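You operate a simulated robot arm through the tools that you are given. There is no shell and no other tool.

The job below is to be done with a simulated robot arm. You get a single attempt, and the scene is never put back.

## Task
Let the pressure off, park the yellow and blue couplings and plug their ports.
Fine: open the release knob first and leave it open; couplings into free clips; each port takes the plug of its colour; leave the others; spill nothing.

The check looks at the end state, three seconds after you hand in, the way a careful person would. Anything else that was tipped, shoved, dropped, spilled or broken makes it a failure.

## Robot
A 7-joint arm with a two-finger parallel gripper, fixed in place. Base frame: the origin is on the floor under the middle of its stand, x ahead of it, y to its left, z up; the work surface is at about z = 0.86. Readings come in m, degrees, newtons and seconds.
It reaches about 1.479 m from its shoulder. Its first joint turns from -166.0 to 166.0 degrees. Payload 4.4 kg.
Tool frame: the origin (TCP) lies between the finger pads and is the grasp point; the fingertips stand 0.023 m ahead of it; z points along the fingers, y is the line along which they close. Largest opening 0.094 m; finger width 0.038, thickness 0.01; the body of the gripper, 0.054 by 0.096 m, starts 0.039 m behind the TCP.
Orientation is that of the tool frame in the base frame, as a unit quaternion [x, y, z, w]. With the fingers straight down and closing along the base's y, the tool's x points along the base's -x, its y along +y and its z along -z.

## Interface
- The arm moves only by the tool move_arm. Its argument "increments" is a list of rows, each an object of numbers (a shift or turn left out is 0, a gripper value left out holds the last): "x", "y", "z": the shift along the tool's x, y, z in units of 30 mm (1.0 is 30 mm); "rx", "ry", "rz": the turn, a rotation vector about the tool's x, y, z in units of 8 degrees (1.0 is 8 degrees); "fingers": the finger opening in m, from 0 to 0.094. In form: [{"x": .., "y": .., "z": .., "rx": .., "ry": .., "rz": .., "fingers": ..}, ...]. A call has 1 to 20 rows; each row shifts and turns the commanded pose from where the row before left it, along the tool's axes as they then stand. A call with a number of a shift or a turn outside -1 to 1 is refused whole. A row lasts 0.2 s, in which the tool goes at most 0.05 m and 8.6 degrees; a call with a longer step from one row to the next is refused whole, and so is a gripper value outside its range. A pose out of reach is approached as far as the arm can. The call stops where the force on the tool passes 50 N (or 10 N more than at its start, if that is more) or the arm is blocked; 0.2 s more then pass. The fingers move at their own pace (about 0.072 m/s each) and stop on an object; they squeeze with about 30 N. The grip force told is the motor's: it shows also when the fingers shut on nothing. Time passes only in rows, and 0.2 s behind the last, so rows that do not move let the fingers close. It gives the time, the measured TCP pose, the force on the tool (base axes), the opening and the grip force at its end, in the units of the frame above (readings bear some noise), with the torque about the TCP (base axes, N m) and any sound that the robot's microphone picked up, and new pictures: "pictures" is both (left out), scene, wrist or none.
- Cameras (640 x 400 px; columns grow to the right, rows downward): "scene" is fixed at [0.4056, 0.6521, 1.5769]; the picture's right is [-0.84, -0.55, 0.00], its down [-0.42, 0.65, -0.63] and it looks along [0.35, -0.53, -0.77] (base axes); focal length 321 px, centre (320, 200). "wrist" rides on the gripper at [0.086, 0.016, -0.074] in the tool frame; the picture's right is [-0.18, 0.98, 0.00], its down [-0.58, -0.11, -0.81] and it looks along [-0.79, -0.15, 0.59] (tool axes); focal length 243 px, centre (320, 200). There is no depth. A picture from a camera that has moved, and an enlarged one, comes with that camera's place and axes in the base frame and with its lens. The place of the scene camera against the robot may be out by one fixed shift of up to 0.012 m in any direction.
- enlarge(camera, box): a new picture of the part [left, top, right, bottom] of that camera's present view, enlarged. It takes no simulated time.
- job_done(): hands the job in; it is judged then, once.

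Nothing tells you positions but the pictures and the camera data. Unless the task says otherwise, let go and move clear before handing in.

The tools are called after "Call:" by a JSON object that holds its "api" and its "payload". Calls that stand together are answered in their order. move_arm: Moves the arm, as the interface text tells. Its arguments: {"type":"object","properties":{"increments":{"type":"array"},"pictures":{"type":"string","enum":["both","scene","wrist","none"]}},"required":["increments"]} The other tools are called the same way: enlarge (camera, box) takes an enlarged picture of a part of a camera's view; job_done () hands the job in.

At the start:

```text
time: 0.0
ee_pos: [0.6428, 0.2174, 1.2357]
orientation: [0.0, 1.0, 0.0, -0.001]
wrist_force: [0.0, 0.0, -0.1]
ft_torque: [0.04, -0.01, 0.02]
width: 0.0939
gripper_force: 0.0
```

scene: 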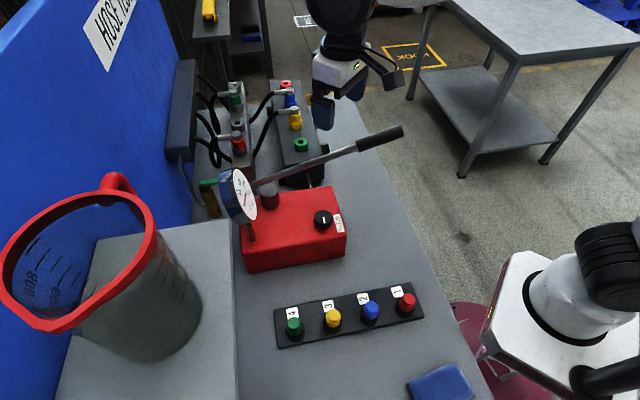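
wrist: 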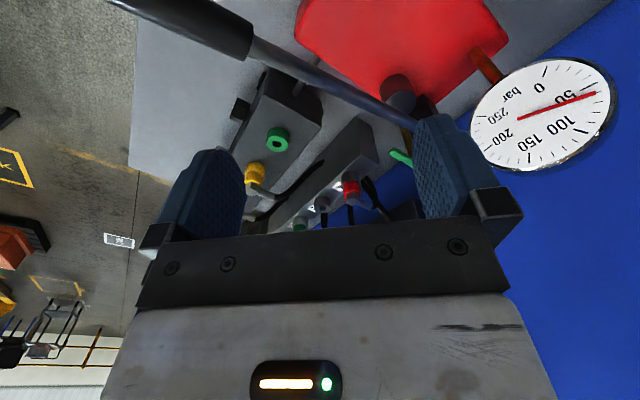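

I see a bench with a red hand pump (gauge, lever, black release knob), a row of coloured plugs, a block with hose couplings and a clip rail further back. I will look closer before moving anything.

Call:
{"api": "enlarge", "payload": {"camera": "scene", "box": [180, 60, 340, 160]}}

Call:
{"api": "enlarge", "payload": {"camera": "scene", "box": [220, 150, 380, 280]}}

Call:
{"api": "enlarge", "payload": {"camera": "scene", "box": [260, 270, 440, 370]}}

Call:
{"api": "enlarge", "payload": {"camera": "wrist", "box": [220, 60, 460, 240]}}

```text
4.00 times, centred on (260, 110) of scene
camera zoom: at [0.4056, 0.6521, 1.5769], right [-0.84, -0.55, 0.0], down [-0.42, 0.65, -0.63], along [0.35, -0.53, -0.77], focal length 1283 px, centre (560, 560)
```

zoom: 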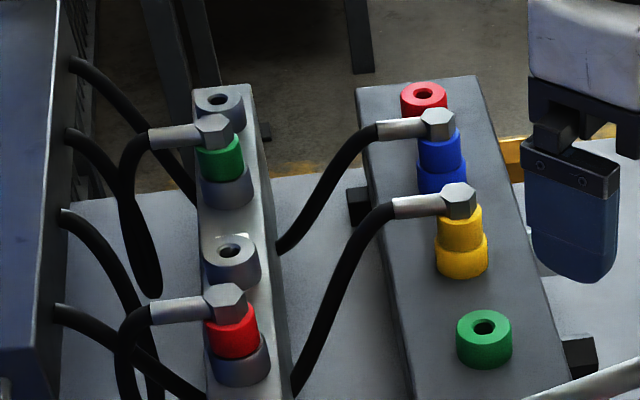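

```text
3.08 times, centred on (300, 215) of scene
camera zoom: at [0.4056, 0.6521, 1.5769], right [-0.84, -0.55, 0.0], down [-0.42, 0.65, -0.63], along [0.35, -0.53, -0.77], focal length 987 px, centre (382, 154)
```

zoom: 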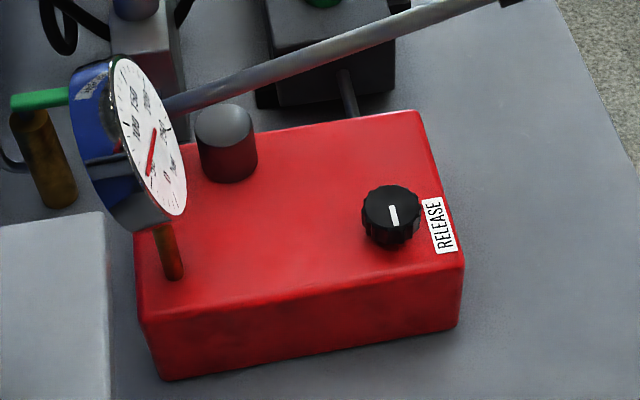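

```text
3.56 times, centred on (350, 320) of scene
camera zoom: at [0.4056, 0.6521, 1.5769], right [-0.84, -0.55, 0.0], down [-0.42, 0.65, -0.63], along [0.35, -0.53, -0.77], focal length 1141 px, centre (213, -227)
```

zoom: 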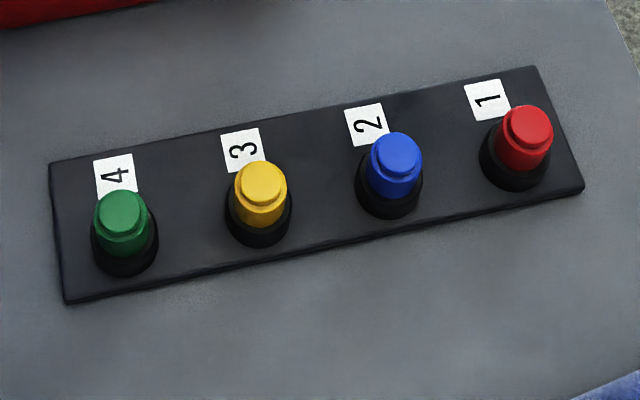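

```text
2.22 times, centred on (340, 150) of wrist
camera zoom: at [0.5546, 0.2338, 1.3085], right [0.18, 0.98, 0.0], down [0.58, -0.11, 0.81], along [0.79, -0.15, -0.59], focal length 539 px, centre (276, 311)
```

zoom: 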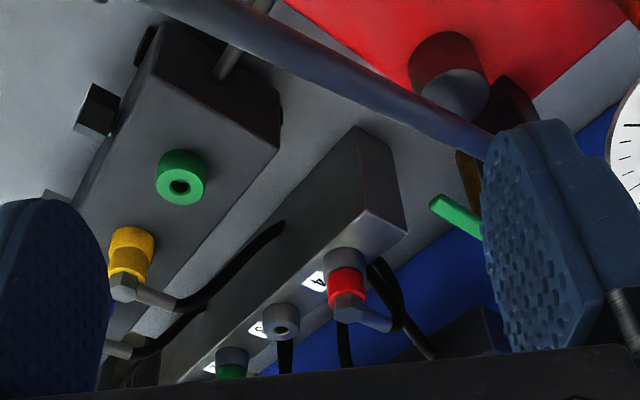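

The pump's lever runs just below the gripper, so I will first rise a little. Then I will back off toward the robot to get a wrist view of the release knob for triangulation.

Call:
{"api": "move_arm", "payload": {"increments": [{"z": -1}, {"z": -1}, {"x": 1, "y": 0.5}, {"x": 1, "y": 0.5}, {"x": 1, "y": 0.5}, {"x": 1, "y": 0.5}, {"x": 1, "y": 0.5}, {"x": 1, "y": 0.5}, {"x": 1, "y": 0.5}]}}

```text
time: 2.0
ee_pos: [0.4295, 0.3232, 1.2969]
orientation: [0.0, 1.0, 0.0, 0.0]
wrist_force: [-0.5, 0.9, 0.1]
ft_torque: [-0.02, 0.05, 0.0]
width: 0.0939
gripper_force: 0.1
camera wrist: at [0.3421, 0.339, 1.3696], right [0.18, 0.98, 0.0], down [0.58, -0.11, 0.81], along [0.79, -0.15, -0.59], focal length 243 px, centre (320, 200)
```

scene: 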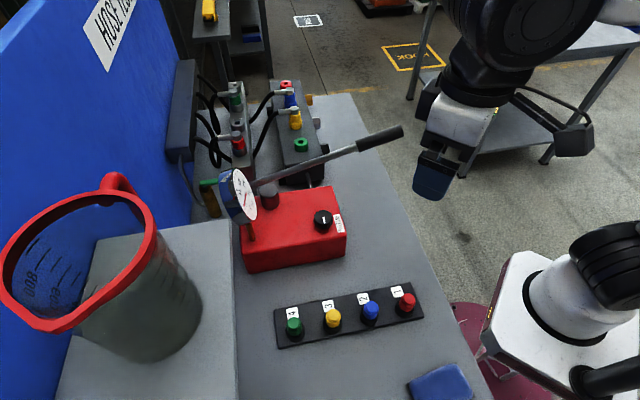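
wrist: 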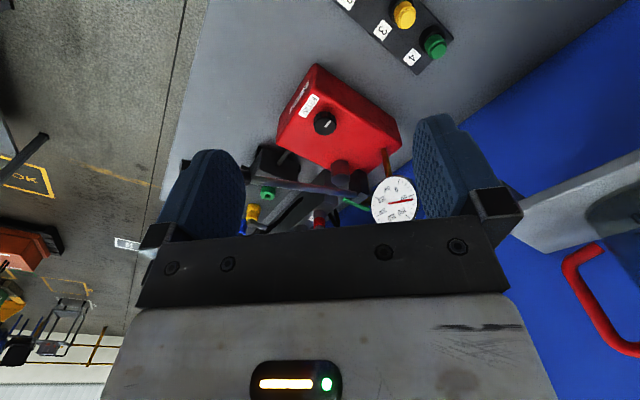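

I have a clear view of the release knob between the fingers now. I'll enlarge it.

Call:
{"api": "enlarge", "payload": {"camera": "wrist", "box": [260, 60, 420, 160]}}

Call:
{"api": "enlarge", "payload": {"camera": "wrist", "box": [230, 140, 430, 240]}}

Call:
{"api": "enlarge", "payload": {"camera": "scene", "box": [280, 190, 360, 250]}}

```text
4.00 times, centred on (340, 110) of wrist
camera zoom: at [0.3421, 0.339, 1.3696], right [0.18, 0.98, 0.0], down [0.58, -0.11, 0.81], along [0.79, -0.15, -0.59], focal length 970 px, centre (240, 560)
```

zoom: 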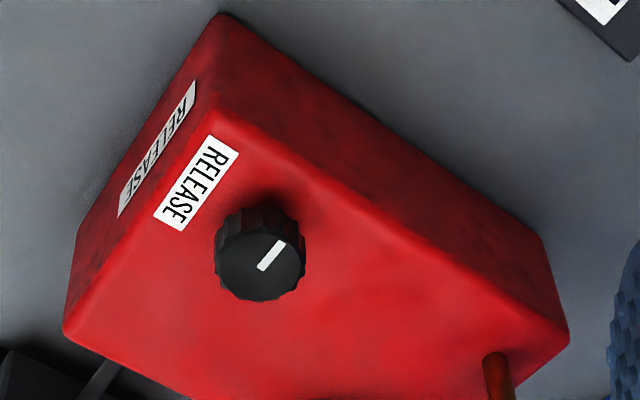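

```text
3.20 times, centred on (330, 190) of wrist
camera zoom: at [0.3421, 0.339, 1.3696], right [0.18, 0.98, 0.0], down [0.58, -0.11, 0.81], along [0.79, -0.15, -0.59], focal length 776 px, centre (288, 232)
```

zoom: 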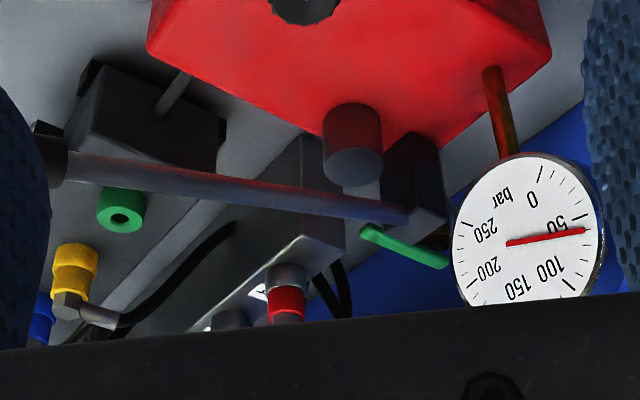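

```text
6.67 times, centred on (320, 220) of scene
camera zoom: at [0.4056, 0.6521, 1.5769], right [-0.84, -0.55, 0.0], down [-0.42, 0.65, -0.63], along [0.35, -0.53, -0.77], focal length 2139 px, centre (320, 67)
```

zoom: 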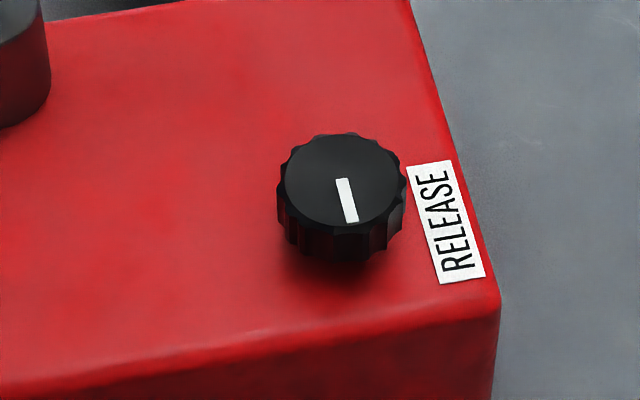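

The knob is at roughly (0.62, 0.30, 0.98), with the lever passing about 8 cm to its side. I'll turn the tool 45° so the camera and the wide side of the gripper stay clear of the lever, and move in for a closer look.

Call:
{"api": "move_arm", "payload": {"increments": [{"rz": 0.9375}, {"rz": 0.9375}, {"rz": 0.9375}, {"rz": 0.9375}, {"rz": 0.9375}, {"rz": 0.9375}, {"x": -0.492, "y": 0.794, "z": 0.98}, {"x": -0.492, "y": 0.794, "z": 0.98}, {"x": -0.492, "y": 0.794, "z": 0.98}, {"x": -0.492, "y": 0.794, "z": 0.98}, {"x": -0.492, "y": 0.794, "z": 0.98}, {}]}}

```text
time: 4.6
ee_pos: [0.5697, 0.355, 1.1473]
orientation: [0.383, 0.924, 0.0, 0.001]
wrist_force: [0.8, 0.5, 0.2]
ft_torque: [0.01, 0.02, -0.03]
width: 0.0941
gripper_force: 0.0
camera wrist: at [0.5199, 0.428, 1.2195], right [0.83, 0.56, 0.0], down [0.33, -0.49, 0.81], along [0.46, -0.67, -0.59], focal length 243 px, centre (320, 200)
```

scene: 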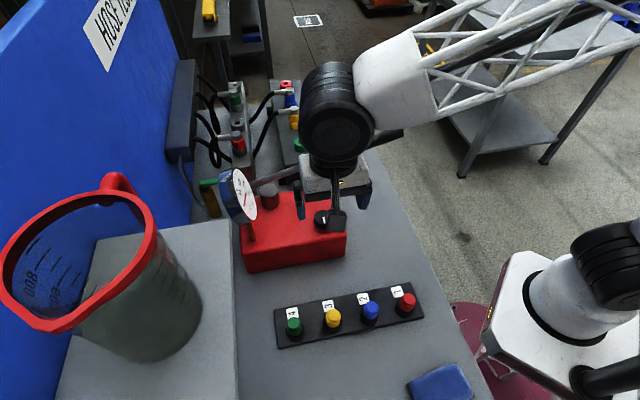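
wrist: 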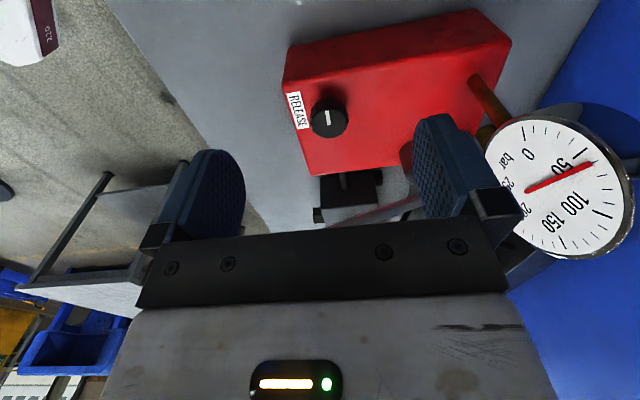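

The knob and gauge are both visible; the gauge reads about 60 bar. I'll enlarge the knob for an exact position.

Call:
{"api": "enlarge", "payload": {"camera": "wrist", "box": [270, 80, 390, 155]}}

Call:
{"api": "enlarge", "payload": {"camera": "wrist", "box": [270, 150, 470, 250]}}

```text
5.33 times, centred on (330, 118) of wrist
camera zoom: at [0.5199, 0.428, 1.2195], right [0.83, 0.56, 0.0], down [0.33, -0.49, 0.81], along [0.46, -0.67, -0.59], focal length 1294 px, centre (267, 640)
```

zoom: 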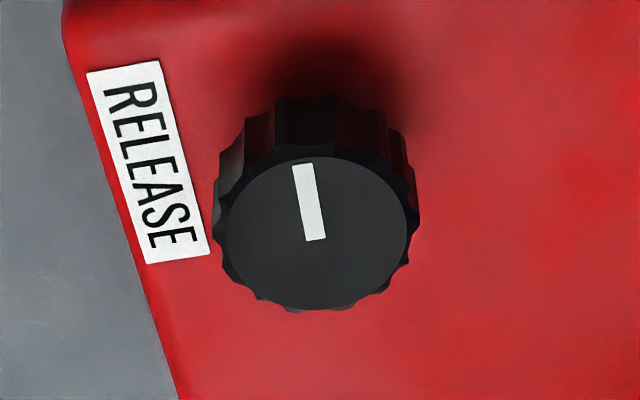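

```text
3.20 times, centred on (370, 200) of wrist
camera zoom: at [0.5199, 0.428, 1.2195], right [0.83, 0.56, 0.0], down [0.33, -0.49, 0.81], along [0.46, -0.67, -0.59], focal length 776 px, centre (160, 200)
```

zoom: 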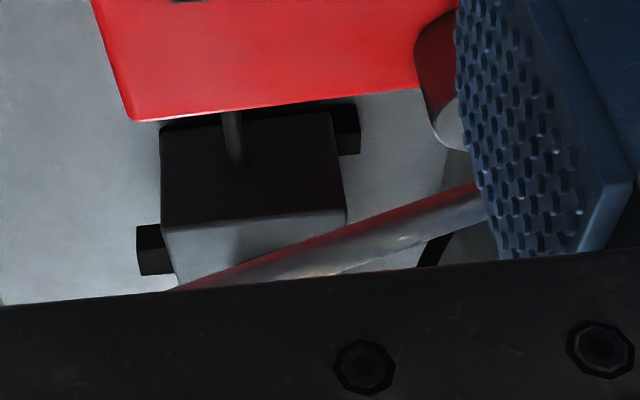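

The knob top is at (0.623, 0.295, 0.991) and about 41 mm across. I'll move over it and descend partway, then check.

Call:
{"api": "move_arm", "payload": {"increments": [{"x": -0.89, "y": -0.052}, {"x": -0.89, "y": -0.052}, {"x": -0.89, "y": -0.052}, {"z": 1}, {"z": 1}, {"z": 1}, {"z": 0.6}, {}]}}

```text
time: 6.4
ee_pos: [0.6188, 0.2977, 1.0394]
orientation: [0.383, 0.924, 0.0, 0.0]
wrist_force: [0.4, 0.0, -1.0]
ft_torque: [0.0, 0.0, -0.05]
width: 0.0941
gripper_force: 0.0
camera wrist: at [0.5695, 0.3703, 1.1121], right [0.83, 0.56, 0.0], down [0.33, -0.49, 0.81], along [0.46, -0.67, -0.59], focal length 243 px, centre (320, 200)
```

scene: 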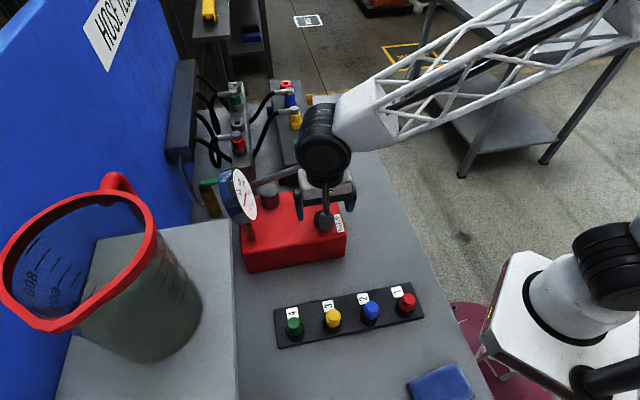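
wrist: 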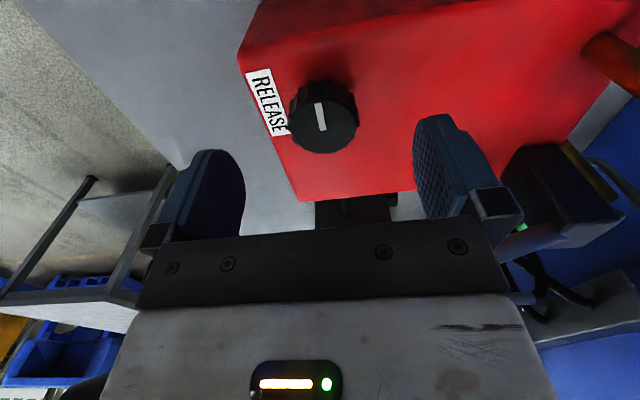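

Call:
{"api": "enlarge", "payload": {"camera": "wrist", "box": [265, 70, 385, 170]}}

```text
4.00 times, centred on (325, 120) of wrist
camera zoom: at [0.5695, 0.3703, 1.1121], right [0.83, 0.56, 0.0], down [0.33, -0.49, 0.81], along [0.46, -0.67, -0.59], focal length 970 px, centre (300, 520)
```

zoom: 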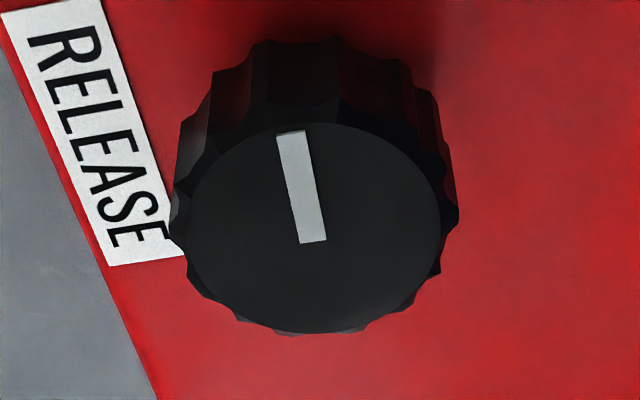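

The knob centre is confirmed at (0.623, 0.2955). I'll descend to put the fingertips around it and close.

Call:
{"api": "move_arm", "payload": {"increments": [{"x": -0.15, "y": 0.05, "z": 0.65}, {"z": 0.6}, {"fingers": 0.03}, {"fingers": 0.03}, {"fingers": 0.03}, {"fingers": 0.03}]}}

```text
time: 7.8
ee_pos: [0.6268, 0.2943, 1.005]
orientation: [0.383, 0.924, 0.0, 0.001]
wrist_force: [9.2, 7.0, -3.8]
ft_torque: [-0.19, -0.17, -0.03]
width: 0.0417
gripper_force: 44.8
camera wrist: at [0.5754, 0.3661, 1.0769], right [0.83, 0.56, 0.0], down [0.33, -0.49, 0.81], along [0.46, -0.67, -0.59], focal length 243 px, centre (320, 200)
```

scene: 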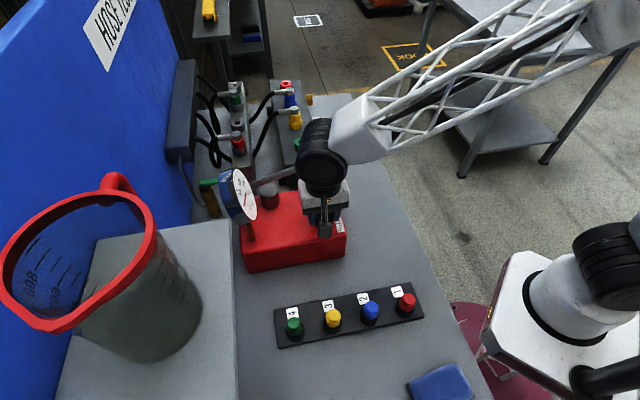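
wrist: 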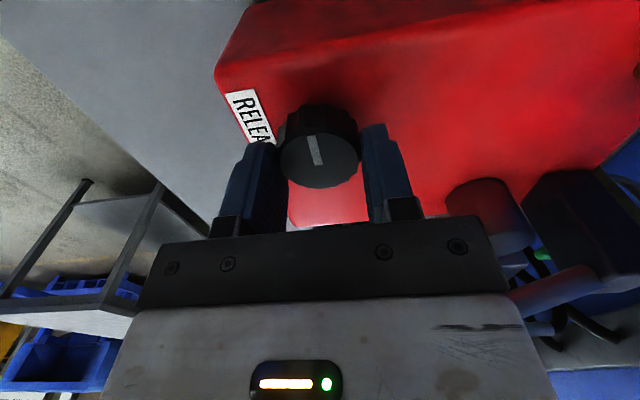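

The knob is gripped at 41.7 mm. I'll turn it counter-clockwise a little and watch the torque and the gauge.

Call:
{"api": "move_arm", "payload": {"increments": [{"y": 0.06}, {"rz": -0.6}, {"rz": -0.6}, {"rz": -0.6}, {}]}}

Call:
{"api": "enlarge", "payload": {"camera": "scene", "box": [200, 150, 360, 250]}}

Call:
{"api": "enlarge", "payload": {"camera": "wrist", "box": [240, 70, 400, 200]}}

```text
time: 9.0
ee_pos: [0.6273, 0.2945, 1.0038]
orientation: [0.262, 0.965, 0.0, 0.0]
wrist_force: [-12.5, 30.5, 12.4]
ft_torque: [0.74, 0.75, -0.04]
width: 0.0416
gripper_force: 45.5
camera wrist: at [0.5593, 0.3519, 1.0768], right [0.66, 0.75, 0.0], down [0.44, -0.39, 0.81], along [0.61, -0.53, -0.59], focal length 243 px, centre (320, 200)
```

scene: 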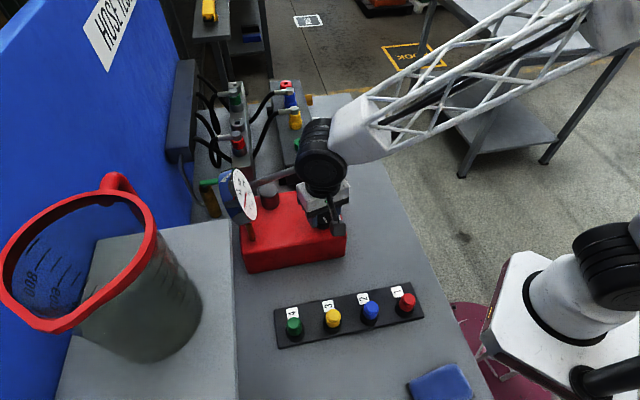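
wrist: 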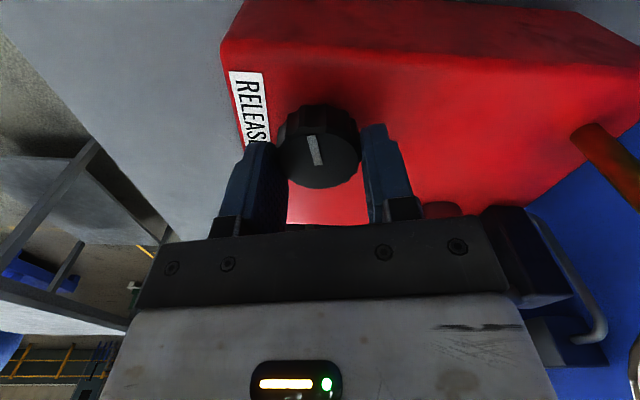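

```text
4.00 times, centred on (280, 200) of scene
camera zoom: at [0.4056, 0.6521, 1.5769], right [-0.84, -0.55, 0.0], down [-0.42, 0.65, -0.63], along [0.35, -0.53, -0.77], focal length 1283 px, centre (480, 200)
```

zoom: 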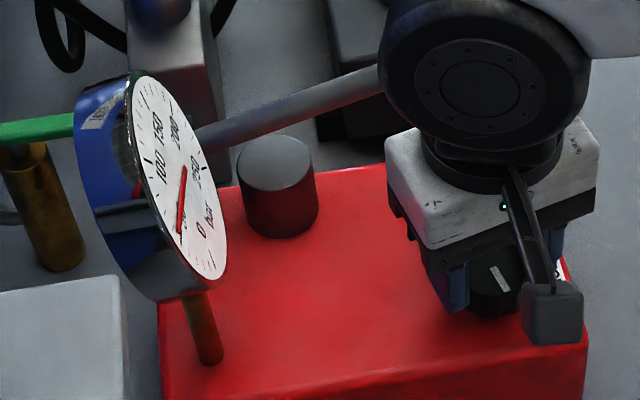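

```text
3.08 times, centred on (320, 135) of wrist
camera zoom: at [0.5593, 0.3519, 1.0768], right [0.66, 0.75, 0.0], down [0.44, -0.39, 0.81], along [0.61, -0.53, -0.59], focal length 746 px, centre (320, 400)
```

zoom: 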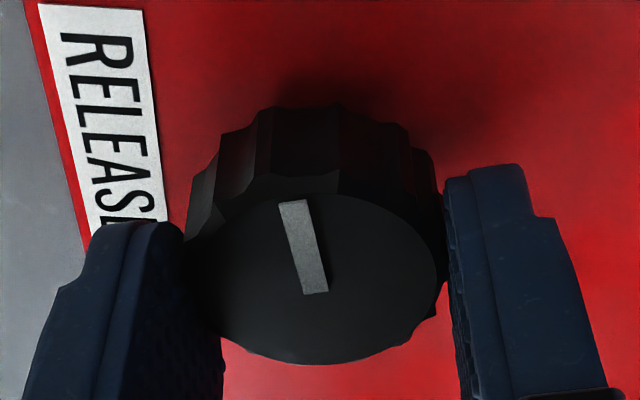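

The knob turns with the gripper, but a side force builds because the tool centre sits a few millimetres off the knob axis. I'll correct that and then continue.

Call:
{"api": "move_arm", "payload": {"increments": [{"x": 0.1, "y": 0.05}, {}], "pictures": "none"}}

```text
time: 9.6
ee_pos: [0.6257, 0.2941, 1.004]
orientation: [0.264, 0.965, 0.0, 0.001]
wrist_force: [28.0, -15.5, 10.7]
ft_torque: [-0.58, -0.42, 0.0]
width: 0.042
gripper_force: 45.4
```

Call:
{"api": "move_arm", "payload": {"increments": [{"x": -0.05}, {}], "pictures": "none"}}

```text
time: 10.2
ee_pos: [0.6263, 0.2954, 1.0048]
orientation: [0.264, 0.965, 0.001, 0.0]
wrist_force: [-9.8, -10.9, 22.7]
ft_torque: [-0.24, -0.24, 0.02]
width: 0.0416
gripper_force: 45.1
```

Call:
{"api": "move_arm", "payload": {"increments": [{"y": -0.02, "z": -0.03}, {"rz": -0.6}, {"rz": -0.6}, {"rz": -0.6}, {}], "pictures": "none"}}

```text
time: 11.4
ee_pos: [0.625, 0.2947, 1.0026]
orientation: [0.141, 0.99, 0.0, -0.001]
wrist_force: [-16.5, 10.3, 1.5]
ft_torque: [0.59, 0.29, -0.03]
width: 0.0418
gripper_force: 45.3
```

Call:
{"api": "move_arm", "payload": {"increments": [{"x": 0.035, "y": 0.01}, {"rz": -0.6}, {"rz": -0.6}, {"rz": -0.6}, {}]}}

Call:
{"api": "enlarge", "payload": {"camera": "scene", "box": [200, 150, 360, 250]}}

```text
time: 12.6
ee_pos: [0.6249, 0.2972, 1.0032]
orientation: [0.016, 1.0, 0.0, -0.001]
wrist_force: [10.5, -6.6, -16.6]
ft_torque: [0.18, -1.23, 0.01]
width: 0.0418
gripper_force: 45.8
camera wrist: at [0.5388, 0.3144, 1.0763], right [0.21, 0.98, 0.0], down [0.58, -0.13, 0.81], along [0.79, -0.17, -0.59], focal length 243 px, centre (320, 200)
```

scene: 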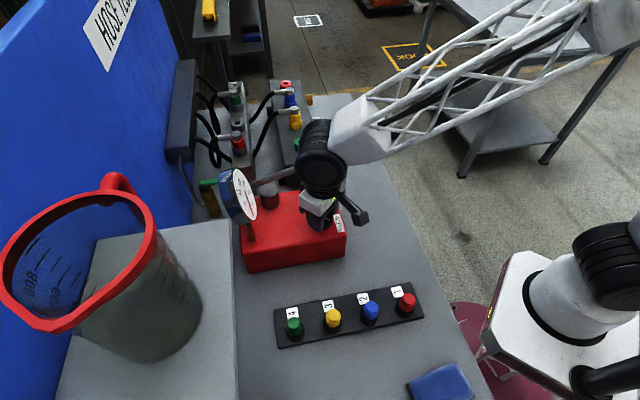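
wrist: 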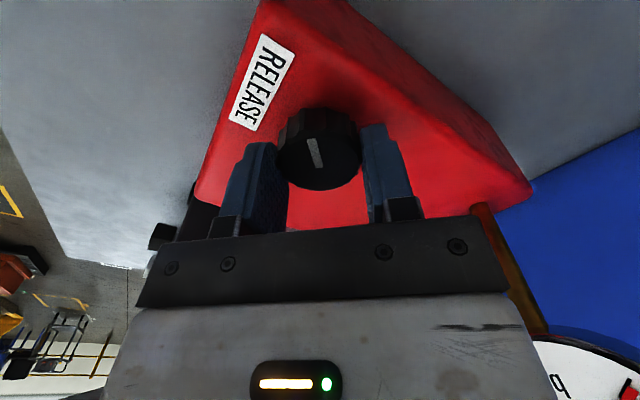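

```text
4.00 times, centred on (280, 200) of scene
camera zoom: at [0.4056, 0.6521, 1.5769], right [-0.84, -0.55, 0.0], down [-0.42, 0.65, -0.63], along [0.35, -0.53, -0.77], focal length 1283 px, centre (480, 200)
```

zoom: 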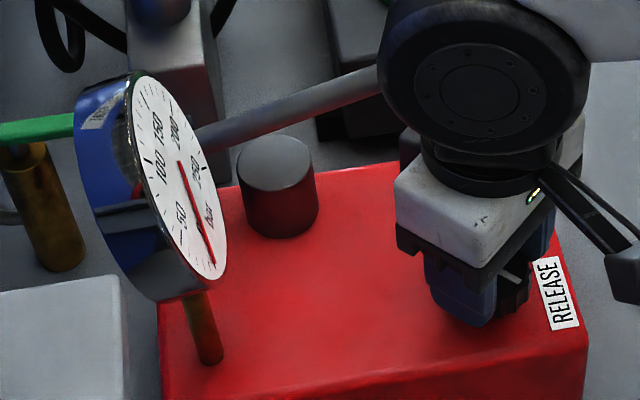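

The needle has dropped to about zero after 43° of counter-clockwise turn. I'll open it somewhat further so that it is clearly open, watching for a stop.

Call:
{"api": "move_arm", "payload": {"increments": [{"x": -0.02, "z": 0.02}, {"rz": -0.6}, {"rz": -0.6}, {"rz": -0.6}, {}], "pictures": "none"}}

```text
time: 13.8
ee_pos: [0.6257, 0.2966, 1.0029]
orientation: [-0.11, 0.994, 0.0, 0.0]
wrist_force: [-25.7, -10.3, 12.5]
ft_torque: [-0.78, 0.68, -0.01]
width: 0.0414
gripper_force: 44.8
```

Call:
{"api": "move_arm", "payload": {"increments": [{"x": 0.045, "y": -0.01}, {"rz": -0.6}, {"rz": -0.6}, {"rz": -0.6}, {}], "pictures": "none"}}

```text
time: 15.0
ee_pos: [0.6246, 0.2957, 1.0044]
orientation: [-0.234, 0.972, 0.0, 0.0]
wrist_force: [-9.4, 27.6, 4.8]
ft_torque: [0.65, -0.15, -0.06]
width: 0.0412
gripper_force: 44.9
```

Call:
{"api": "move_arm", "payload": {"increments": [{"y": 0.03}, {"rz": -0.6}, {"rz": -0.6}, {"rz": -0.6}, {}]}}

Call:
{"api": "enlarge", "payload": {"camera": "scene", "box": [200, 150, 360, 250]}}

Call:
{"api": "enlarge", "payload": {"camera": "wrist", "box": [240, 70, 400, 200]}}

```text
time: 16.3
ee_pos: [0.6245, 0.2964, 1.0041]
orientation: [-0.354, 0.935, 0.0, 0.0]
wrist_force: [-8.2, 13.1, -2.6]
ft_torque: [-0.1, -0.12, -0.67]
width: 0.0415
gripper_force: 44.9
stopped in row 5: the force on the tool passed its limit at 51 N (the readings are from after the stop); the commanded pose is now the measured one
camera wrist: at [0.5485, 0.2512, 1.0761], right [-0.51, 0.86, 0.0], down [0.51, 0.3, 0.81], along [0.69, 0.41, -0.59], focal length 243 px, centre (320, 200)
```

scene: 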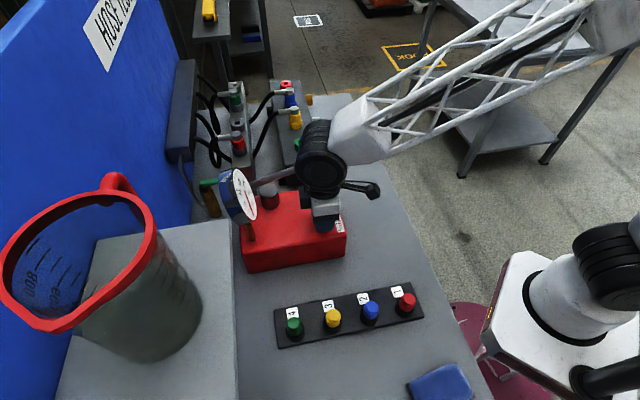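
wrist: 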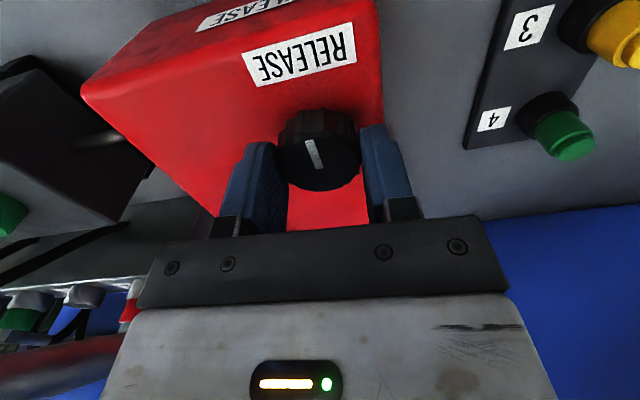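

```text
4.00 times, centred on (280, 200) of scene
camera zoom: at [0.4056, 0.6521, 1.5769], right [-0.84, -0.55, 0.0], down [-0.42, 0.65, -0.63], along [0.35, -0.53, -0.77], focal length 1283 px, centre (480, 200)
```

zoom: 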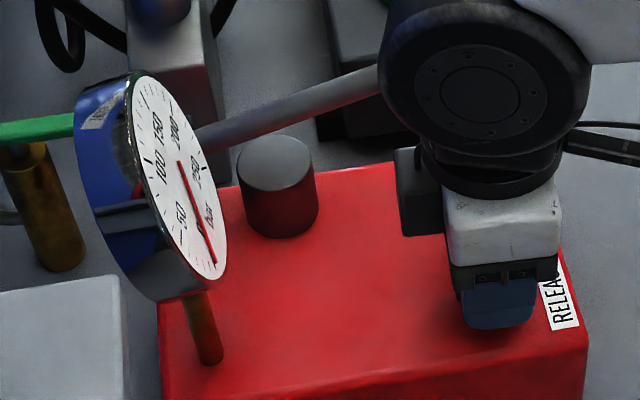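

```text
3.08 times, centred on (320, 135) of wrist
camera zoom: at [0.5485, 0.2512, 1.0761], right [-0.51, 0.86, 0.0], down [0.51, 0.3, 0.81], along [0.69, 0.41, -0.59], focal length 746 px, centre (320, 400)
```

zoom: 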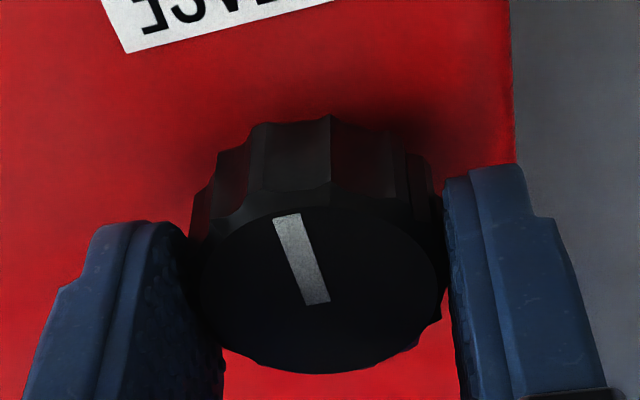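

The knob hit its stop near 87°, its mark now points at the RELEASE label, and the gauge reads zero. I'll let go and rise straight up.

Call:
{"api": "move_arm", "payload": {"increments": [{"fingers": 0.07}, {"fingers": 0.07}, {"z": -0.7}, {"z": -1}, {"z": -1}, {"z": -1}, {"z": -1}, {"z": -1}, {"z": -1}, {"z": -1}]}}

Call:
{"api": "enlarge", "payload": {"camera": "scene", "box": [200, 150, 360, 250]}}

```text
time: 18.5
ee_pos: [0.624, 0.2967, 1.2363]
orientation: [-0.354, 0.935, 0.0, 0.0]
wrist_force: [-0.6, 0.3, 0.2]
ft_torque: [0.0, 0.02, 0.0]
width: 0.0702
gripper_force: 0.1
camera wrist: at [0.5471, 0.2515, 1.3086], right [-0.51, 0.86, 0.0], down [0.51, 0.3, 0.81], along [0.69, 0.41, -0.59], focal length 243 px, centre (320, 200)
```

scene: 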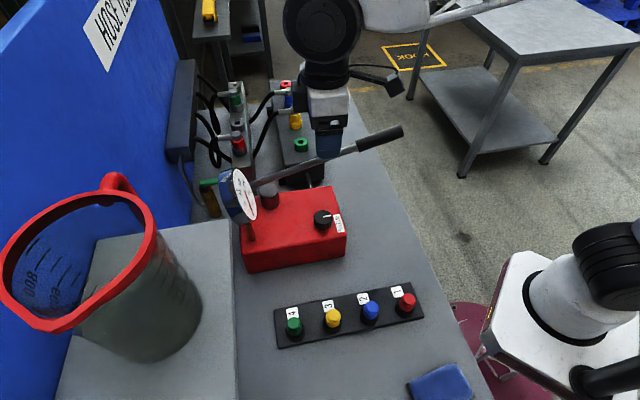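
wrist: 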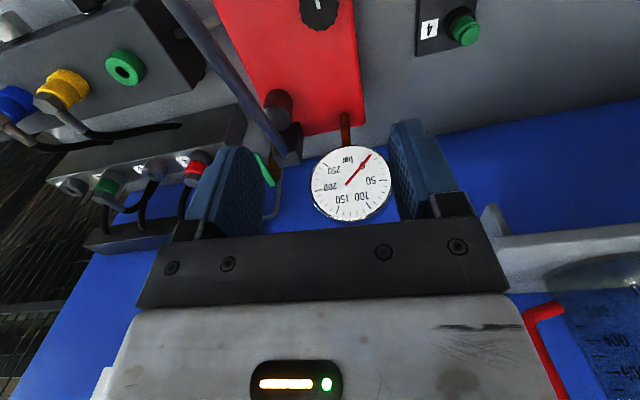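

```text
4.00 times, centred on (280, 200) of scene
camera zoom: at [0.4056, 0.6521, 1.5769], right [-0.84, -0.55, 0.0], down [-0.42, 0.65, -0.63], along [0.35, -0.53, -0.77], focal length 1283 px, centre (480, 200)
```

zoom: 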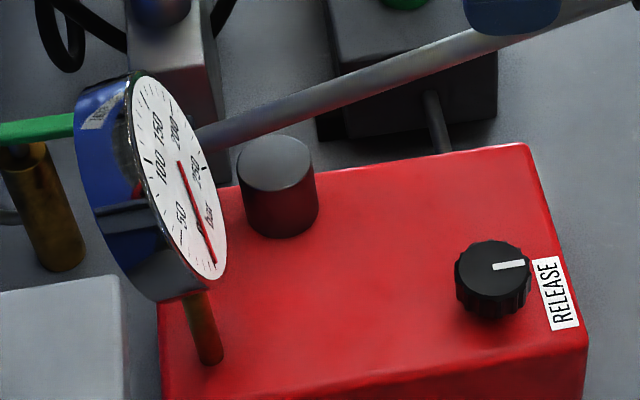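

The knob is open with the gauge at zero. Next I'll travel high over the lever to the manifold and look at the couplings and clips.

Call:
{"api": "move_arm", "payload": {"increments": [{"rz": -0.44}, {"x": 0.363, "y": -0.98}, {"x": 0.363, "y": -0.98}, {"x": 0.363, "y": -0.98}, {"x": 0.363, "y": -0.98}, {"x": 0.363, "y": -0.98}, {"x": 0.363, "y": -0.98}, {"x": 0.363, "y": -0.98}, {"x": 0.363, "y": -0.98}, {"x": 0.363, "y": -0.98}, {"x": 0.363, "y": -0.98}, {"x": 0.363, "y": -0.98}, {"x": 0.363, "y": -0.98}, {"x": 0.363, "y": -0.98}, {"x": 0.363, "y": -0.98}, {"x": 0.363, "y": -0.98}, {}, {}]}}

```text
time: 22.3
ee_pos: [0.8229, -0.133, 1.2349]
orientation: [-0.383, 0.924, 0.0, 0.0]
wrist_force: [-0.2, -0.3, 0.3]
ft_torque: [-0.02, 0.0, 0.0]
width: 0.0699
gripper_force: 0.1
camera wrist: at [0.7493, -0.1833, 1.3064], right [-0.56, 0.83, 0.0], down [0.49, 0.33, 0.81], along [0.67, 0.46, -0.59], focal length 243 px, centre (320, 200)
```

scene: 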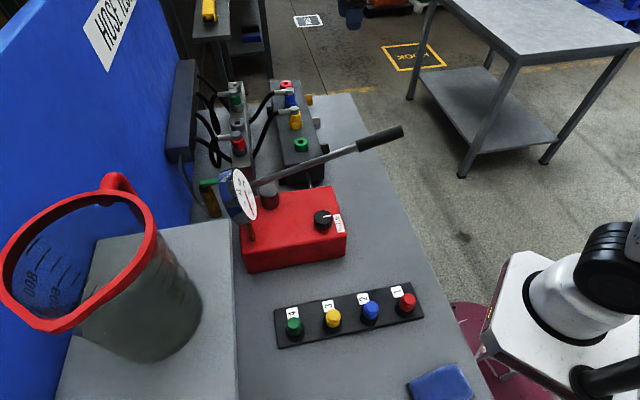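
wrist: 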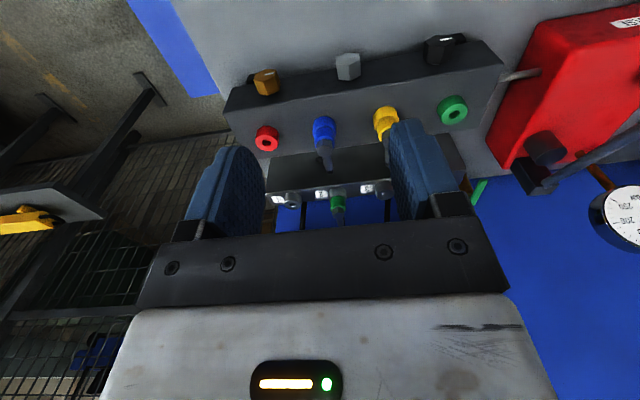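

Call:
{"api": "enlarge", "payload": {"camera": "wrist", "box": [210, 70, 490, 240]}}

Call:
{"api": "enlarge", "payload": {"camera": "wrist", "box": [250, 90, 410, 240]}}

```text
2.29 times, centred on (350, 155) of wrist
camera zoom: at [0.7493, -0.1833, 1.3064], right [-0.56, 0.83, 0.0], down [0.49, 0.33, 0.81], along [0.67, 0.46, -0.59], focal length 555 px, centre (251, 303)
```

zoom: 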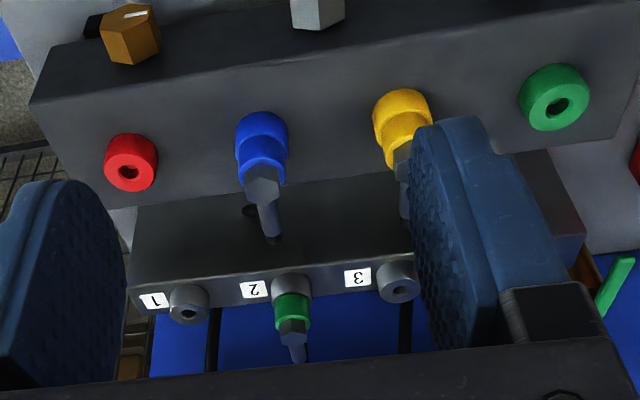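

```text
2.67 times, centred on (330, 165) of wrist
camera zoom: at [0.7493, -0.1833, 1.3064], right [-0.56, 0.83, 0.0], down [0.49, 0.33, 0.81], along [0.67, 0.46, -0.59], focal length 647 px, centre (293, 293)
```

zoom: 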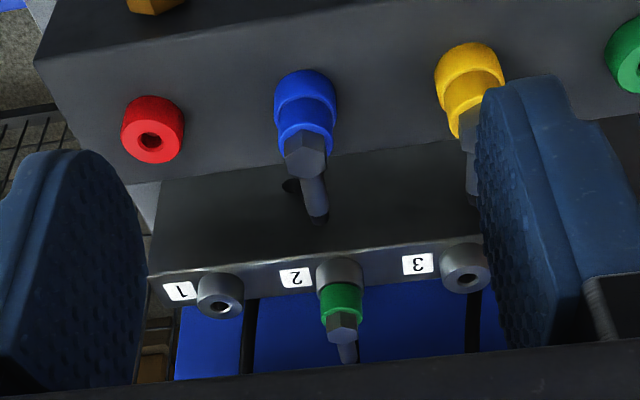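

I see the four ports (red and green open, blue and yellow coupled) and the rail, with clips 1 and 3 free. I'll shift along the row for a second view to triangulate.

Call:
{"api": "move_arm", "payload": {"increments": [{"y": -1, "z": 0.4, "fingers": 0.09}, {"y": -1, "z": 0.4}, {"y": -1, "z": 0.4}, {"y": -1, "z": 0.4}, {}, {}], "pictures": "wrist"}}

Call:
{"api": "enlarge", "payload": {"camera": "wrist", "box": [240, 60, 500, 230]}}

```text
time: 23.7
ee_pos: [0.9058, -0.2164, 1.186]
orientation: [-0.383, 0.924, 0.0, 0.0]
wrist_force: [0.0, 0.0, -0.4]
ft_torque: [0.02, -0.01, 0.0]
width: 0.0901
gripper_force: 0.0
camera wrist: at [0.8317, -0.2656, 1.2581], right [-0.56, 0.83, 0.0], down [0.49, 0.33, 0.81], along [0.67, 0.46, -0.59], focal length 243 px, centre (320, 200)
```

wrist: 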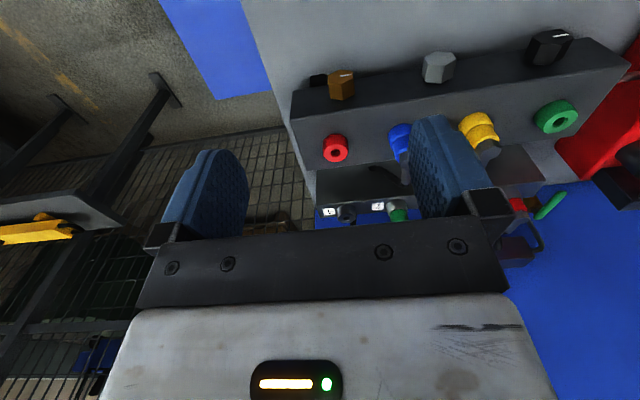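

```text
2.35 times, centred on (370, 145) of wrist
camera zoom: at [0.8317, -0.2656, 1.2581], right [-0.56, 0.83, 0.0], down [0.49, 0.33, 0.81], along [0.67, 0.46, -0.59], focal length 571 px, centre (202, 329)
```

zoom: 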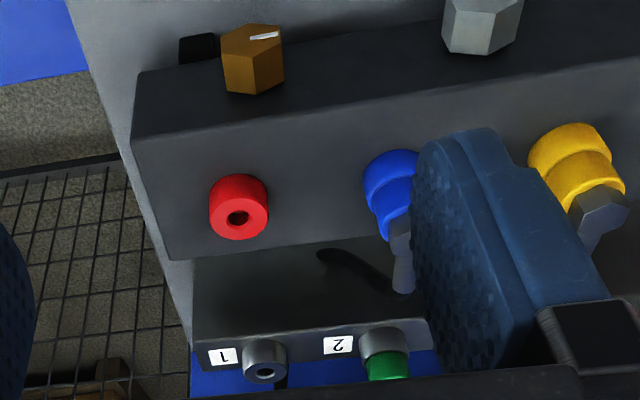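

Triangulation gives port tops near z 0.980: red (1.031, -0.100), blue (0.960, -0.029), yellow (0.888, 0.042). The clip tops are near z 0.998: clip 1 at (1.148, 0.017) and clip 3 at (1.005, 0.158). I'll take a closer look at the yellow coupling.

Call:
{"api": "move_arm", "payload": {"increments": [{"x": -0.424, "y": 0.929, "z": 0.267}, {"x": -0.424, "y": 0.929, "z": 0.267}, {"x": -0.424, "y": 0.929, "z": 0.267}, {"x": -0.424, "y": 0.929, "z": 0.267}, {"x": -0.424, "y": 0.929, "z": 0.267}, {"x": -0.424, "y": 0.929, "z": 0.267}, {"x": -0.424, "y": 0.929, "z": 0.267}, {}, {}]}}

Call:
{"api": "enlarge", "payload": {"camera": "wrist", "box": [230, 60, 430, 230]}}

Call:
{"api": "enlarge", "payload": {"camera": "scene", "box": [190, 70, 330, 170]}}

```text
time: 25.7
ee_pos: [0.8281, -0.0154, 1.1303]
orientation: [-0.383, 0.924, -0.001, 0.0]
wrist_force: [0.2, -0.1, -0.2]
ft_torque: [-0.02, -0.03, -0.01]
width: 0.0898
gripper_force: 0.0
camera wrist: at [0.7564, -0.0647, 1.2035], right [-0.56, 0.83, 0.0], down [0.49, 0.33, 0.81], along [0.67, 0.46, -0.59], focal length 243 px, centre (320, 200)
```

scene: 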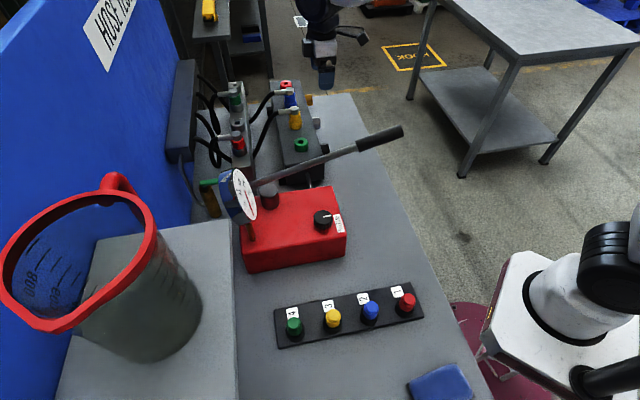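
wrist: 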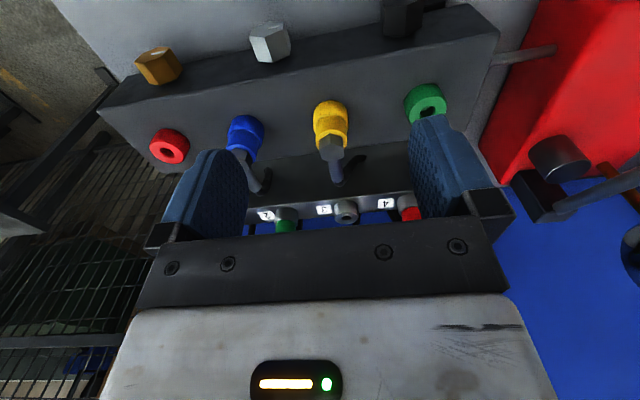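

```text
2.35 times, centred on (330, 145) of wrist
camera zoom: at [0.7564, -0.0647, 1.2035], right [-0.56, 0.83, 0.0], down [0.49, 0.33, 0.81], along [0.67, 0.46, -0.59], focal length 571 px, centre (296, 329)
```

zoom: 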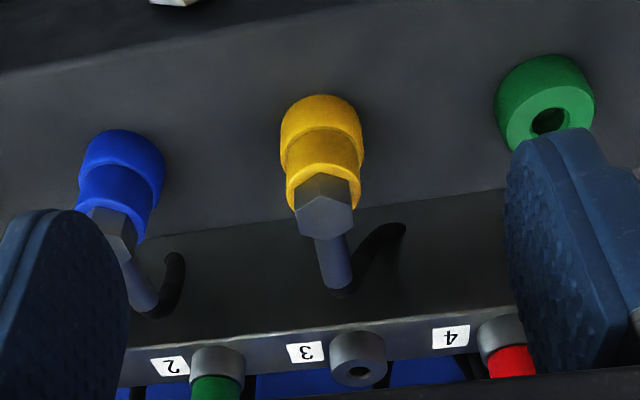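

```text
4.00 times, centred on (260, 120) of scene
camera zoom: at [0.4056, 0.6521, 1.5769], right [-0.84, -0.55, 0.0], down [-0.42, 0.65, -0.63], along [0.35, -0.53, -0.77], focal length 1283 px, centre (560, 520)
```

zoom: 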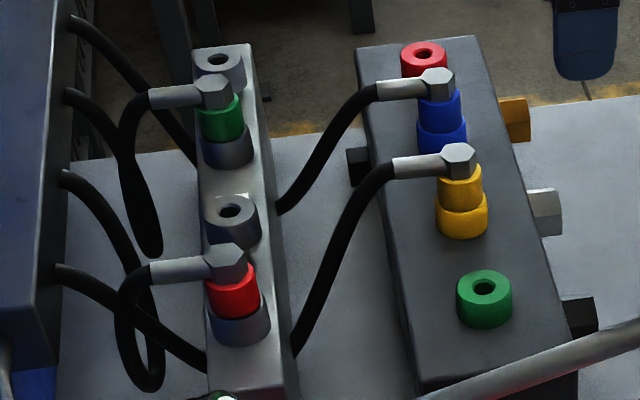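

The yellow coupling's axis is confirmed at about (0.888, 0.042), with the hex top at z≈1.02 and the collar from about 0.985 to 1.012. I'll go above it and check the alignment.

Call:
{"api": "move_arm", "payload": {"increments": [{"x": -0.92, "y": -0.022, "fingers": 0.07}, {"x": -0.92, "y": -0.022}, {"x": -0.92, "y": -0.022}, {"z": 0.8}, {"z": 0.8}, {"z": 0.6}, {}, {}]}}

Call:
{"api": "enlarge", "payload": {"camera": "wrist", "box": [230, 60, 430, 230]}}

```text
time: 27.5
ee_pos: [0.8892, 0.0413, 1.0664]
orientation: [-0.383, 0.924, 0.0, -0.001]
wrist_force: [0.3, -0.4, 0.7]
ft_torque: [-0.02, 0.03, -0.02]
width: 0.0702
gripper_force: 0.1
camera wrist: at [0.8157, -0.0074, 1.1378], right [-0.56, 0.83, 0.0], down [0.49, 0.33, 0.81], along [0.67, 0.46, -0.59], focal length 243 px, centre (320, 200)
```

scene: 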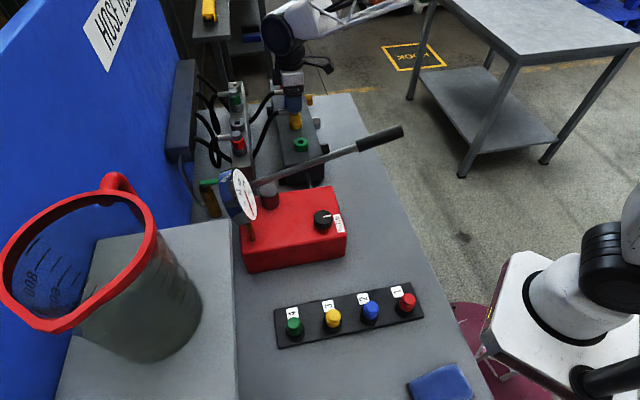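
wrist: 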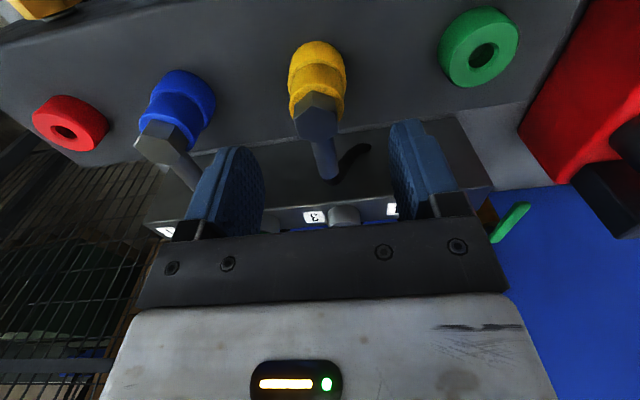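

```text
2.35 times, centred on (330, 145) of wrist
camera zoom: at [0.8157, -0.0074, 1.1378], right [-0.56, 0.83, 0.0], down [0.49, 0.33, 0.81], along [0.67, 0.46, -0.59], focal length 571 px, centre (296, 329)
```

zoom: 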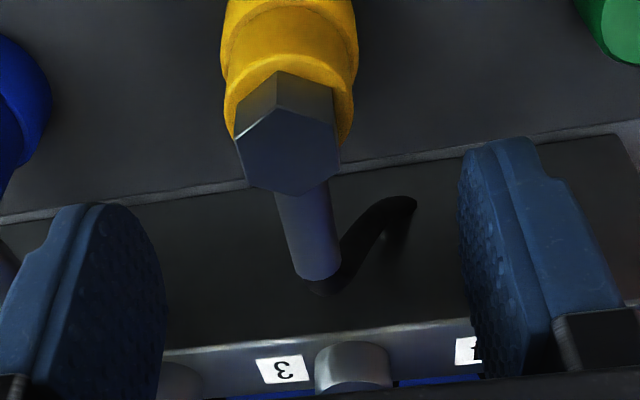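

The tool is centred over the yellow coupling to within a millimetre. I'll lower and grip the collar.

Call:
{"api": "move_arm", "payload": {"increments": [{"y": -0.02, "z": 0.65}, {"z": 0.6}, {"z": 0.6}, {}, {"fingers": 0.02}, {"fingers": 0.02}, {"fingers": 0.02}, {"fingers": 0.02}]}}

Call:
{"api": "enlarge", "payload": {"camera": "wrist", "box": [230, 60, 430, 230]}}

Call:
{"api": "enlarge", "payload": {"camera": "scene", "box": [210, 70, 350, 170]}}

```text
time: 29.3
ee_pos: [0.891, 0.0412, 1.0076]
orientation: [-0.382, 0.924, 0.001, 0.0]
wrist_force: [-34.6, 23.8, 4.1]
ft_torque: [0.61, 1.12, -0.06]
width: 0.0379
gripper_force: 44.8
camera wrist: at [0.8167, -0.0085, 1.08], right [-0.56, 0.83, 0.0], down [0.49, 0.33, 0.81], along [0.66, 0.46, -0.59], focal length 243 px, centre (320, 200)
```

scene: 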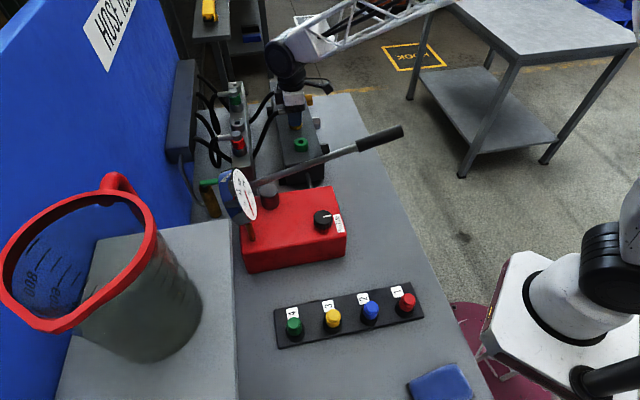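
wrist: 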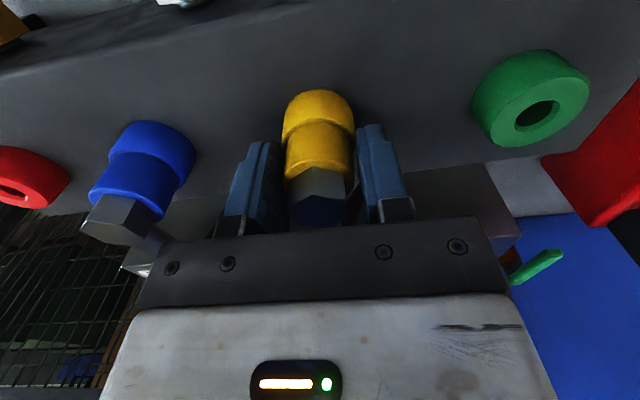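

```text
2.35 times, centred on (330, 145) of wrist
camera zoom: at [0.8167, -0.0085, 1.08], right [-0.56, 0.83, 0.0], down [0.49, 0.33, 0.81], along [0.66, 0.46, -0.59], focal length 571 px, centre (296, 329)
```

zoom: 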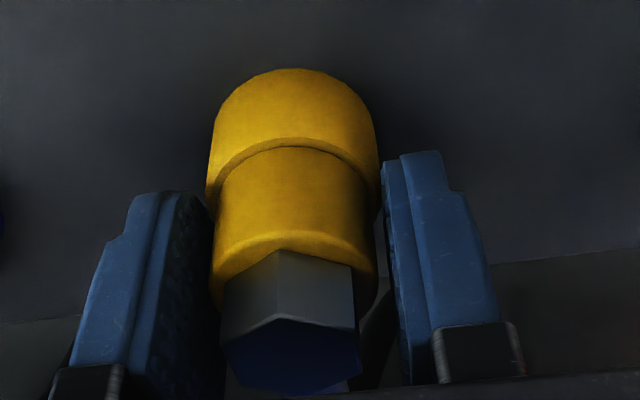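

```text
4.00 times, centred on (280, 120) of scene
camera zoom: at [0.4056, 0.6521, 1.5769], right [-0.84, -0.55, 0.0], down [-0.42, 0.65, -0.63], along [0.35, -0.53, -0.77], focal length 1283 px, centre (480, 520)
```

zoom: 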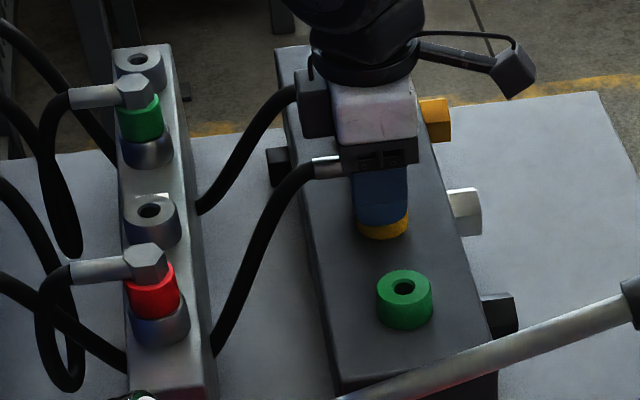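

The coupling is gripped at 38 mm, with about 40 N of side load along the closing axis. I'll relieve that before lifting.

Call:
{"api": "move_arm", "payload": {"increments": [{"y": 0.07}, {}], "pictures": "none"}}

```text
time: 29.9
ee_pos: [0.8903, 0.0415, 1.0064]
orientation: [-0.383, 0.924, 0.0, 0.0]
wrist_force: [-16.8, -0.7, -3.6]
ft_torque: [-0.47, 0.51, 0.86]
width: 0.038
gripper_force: 45.0
```

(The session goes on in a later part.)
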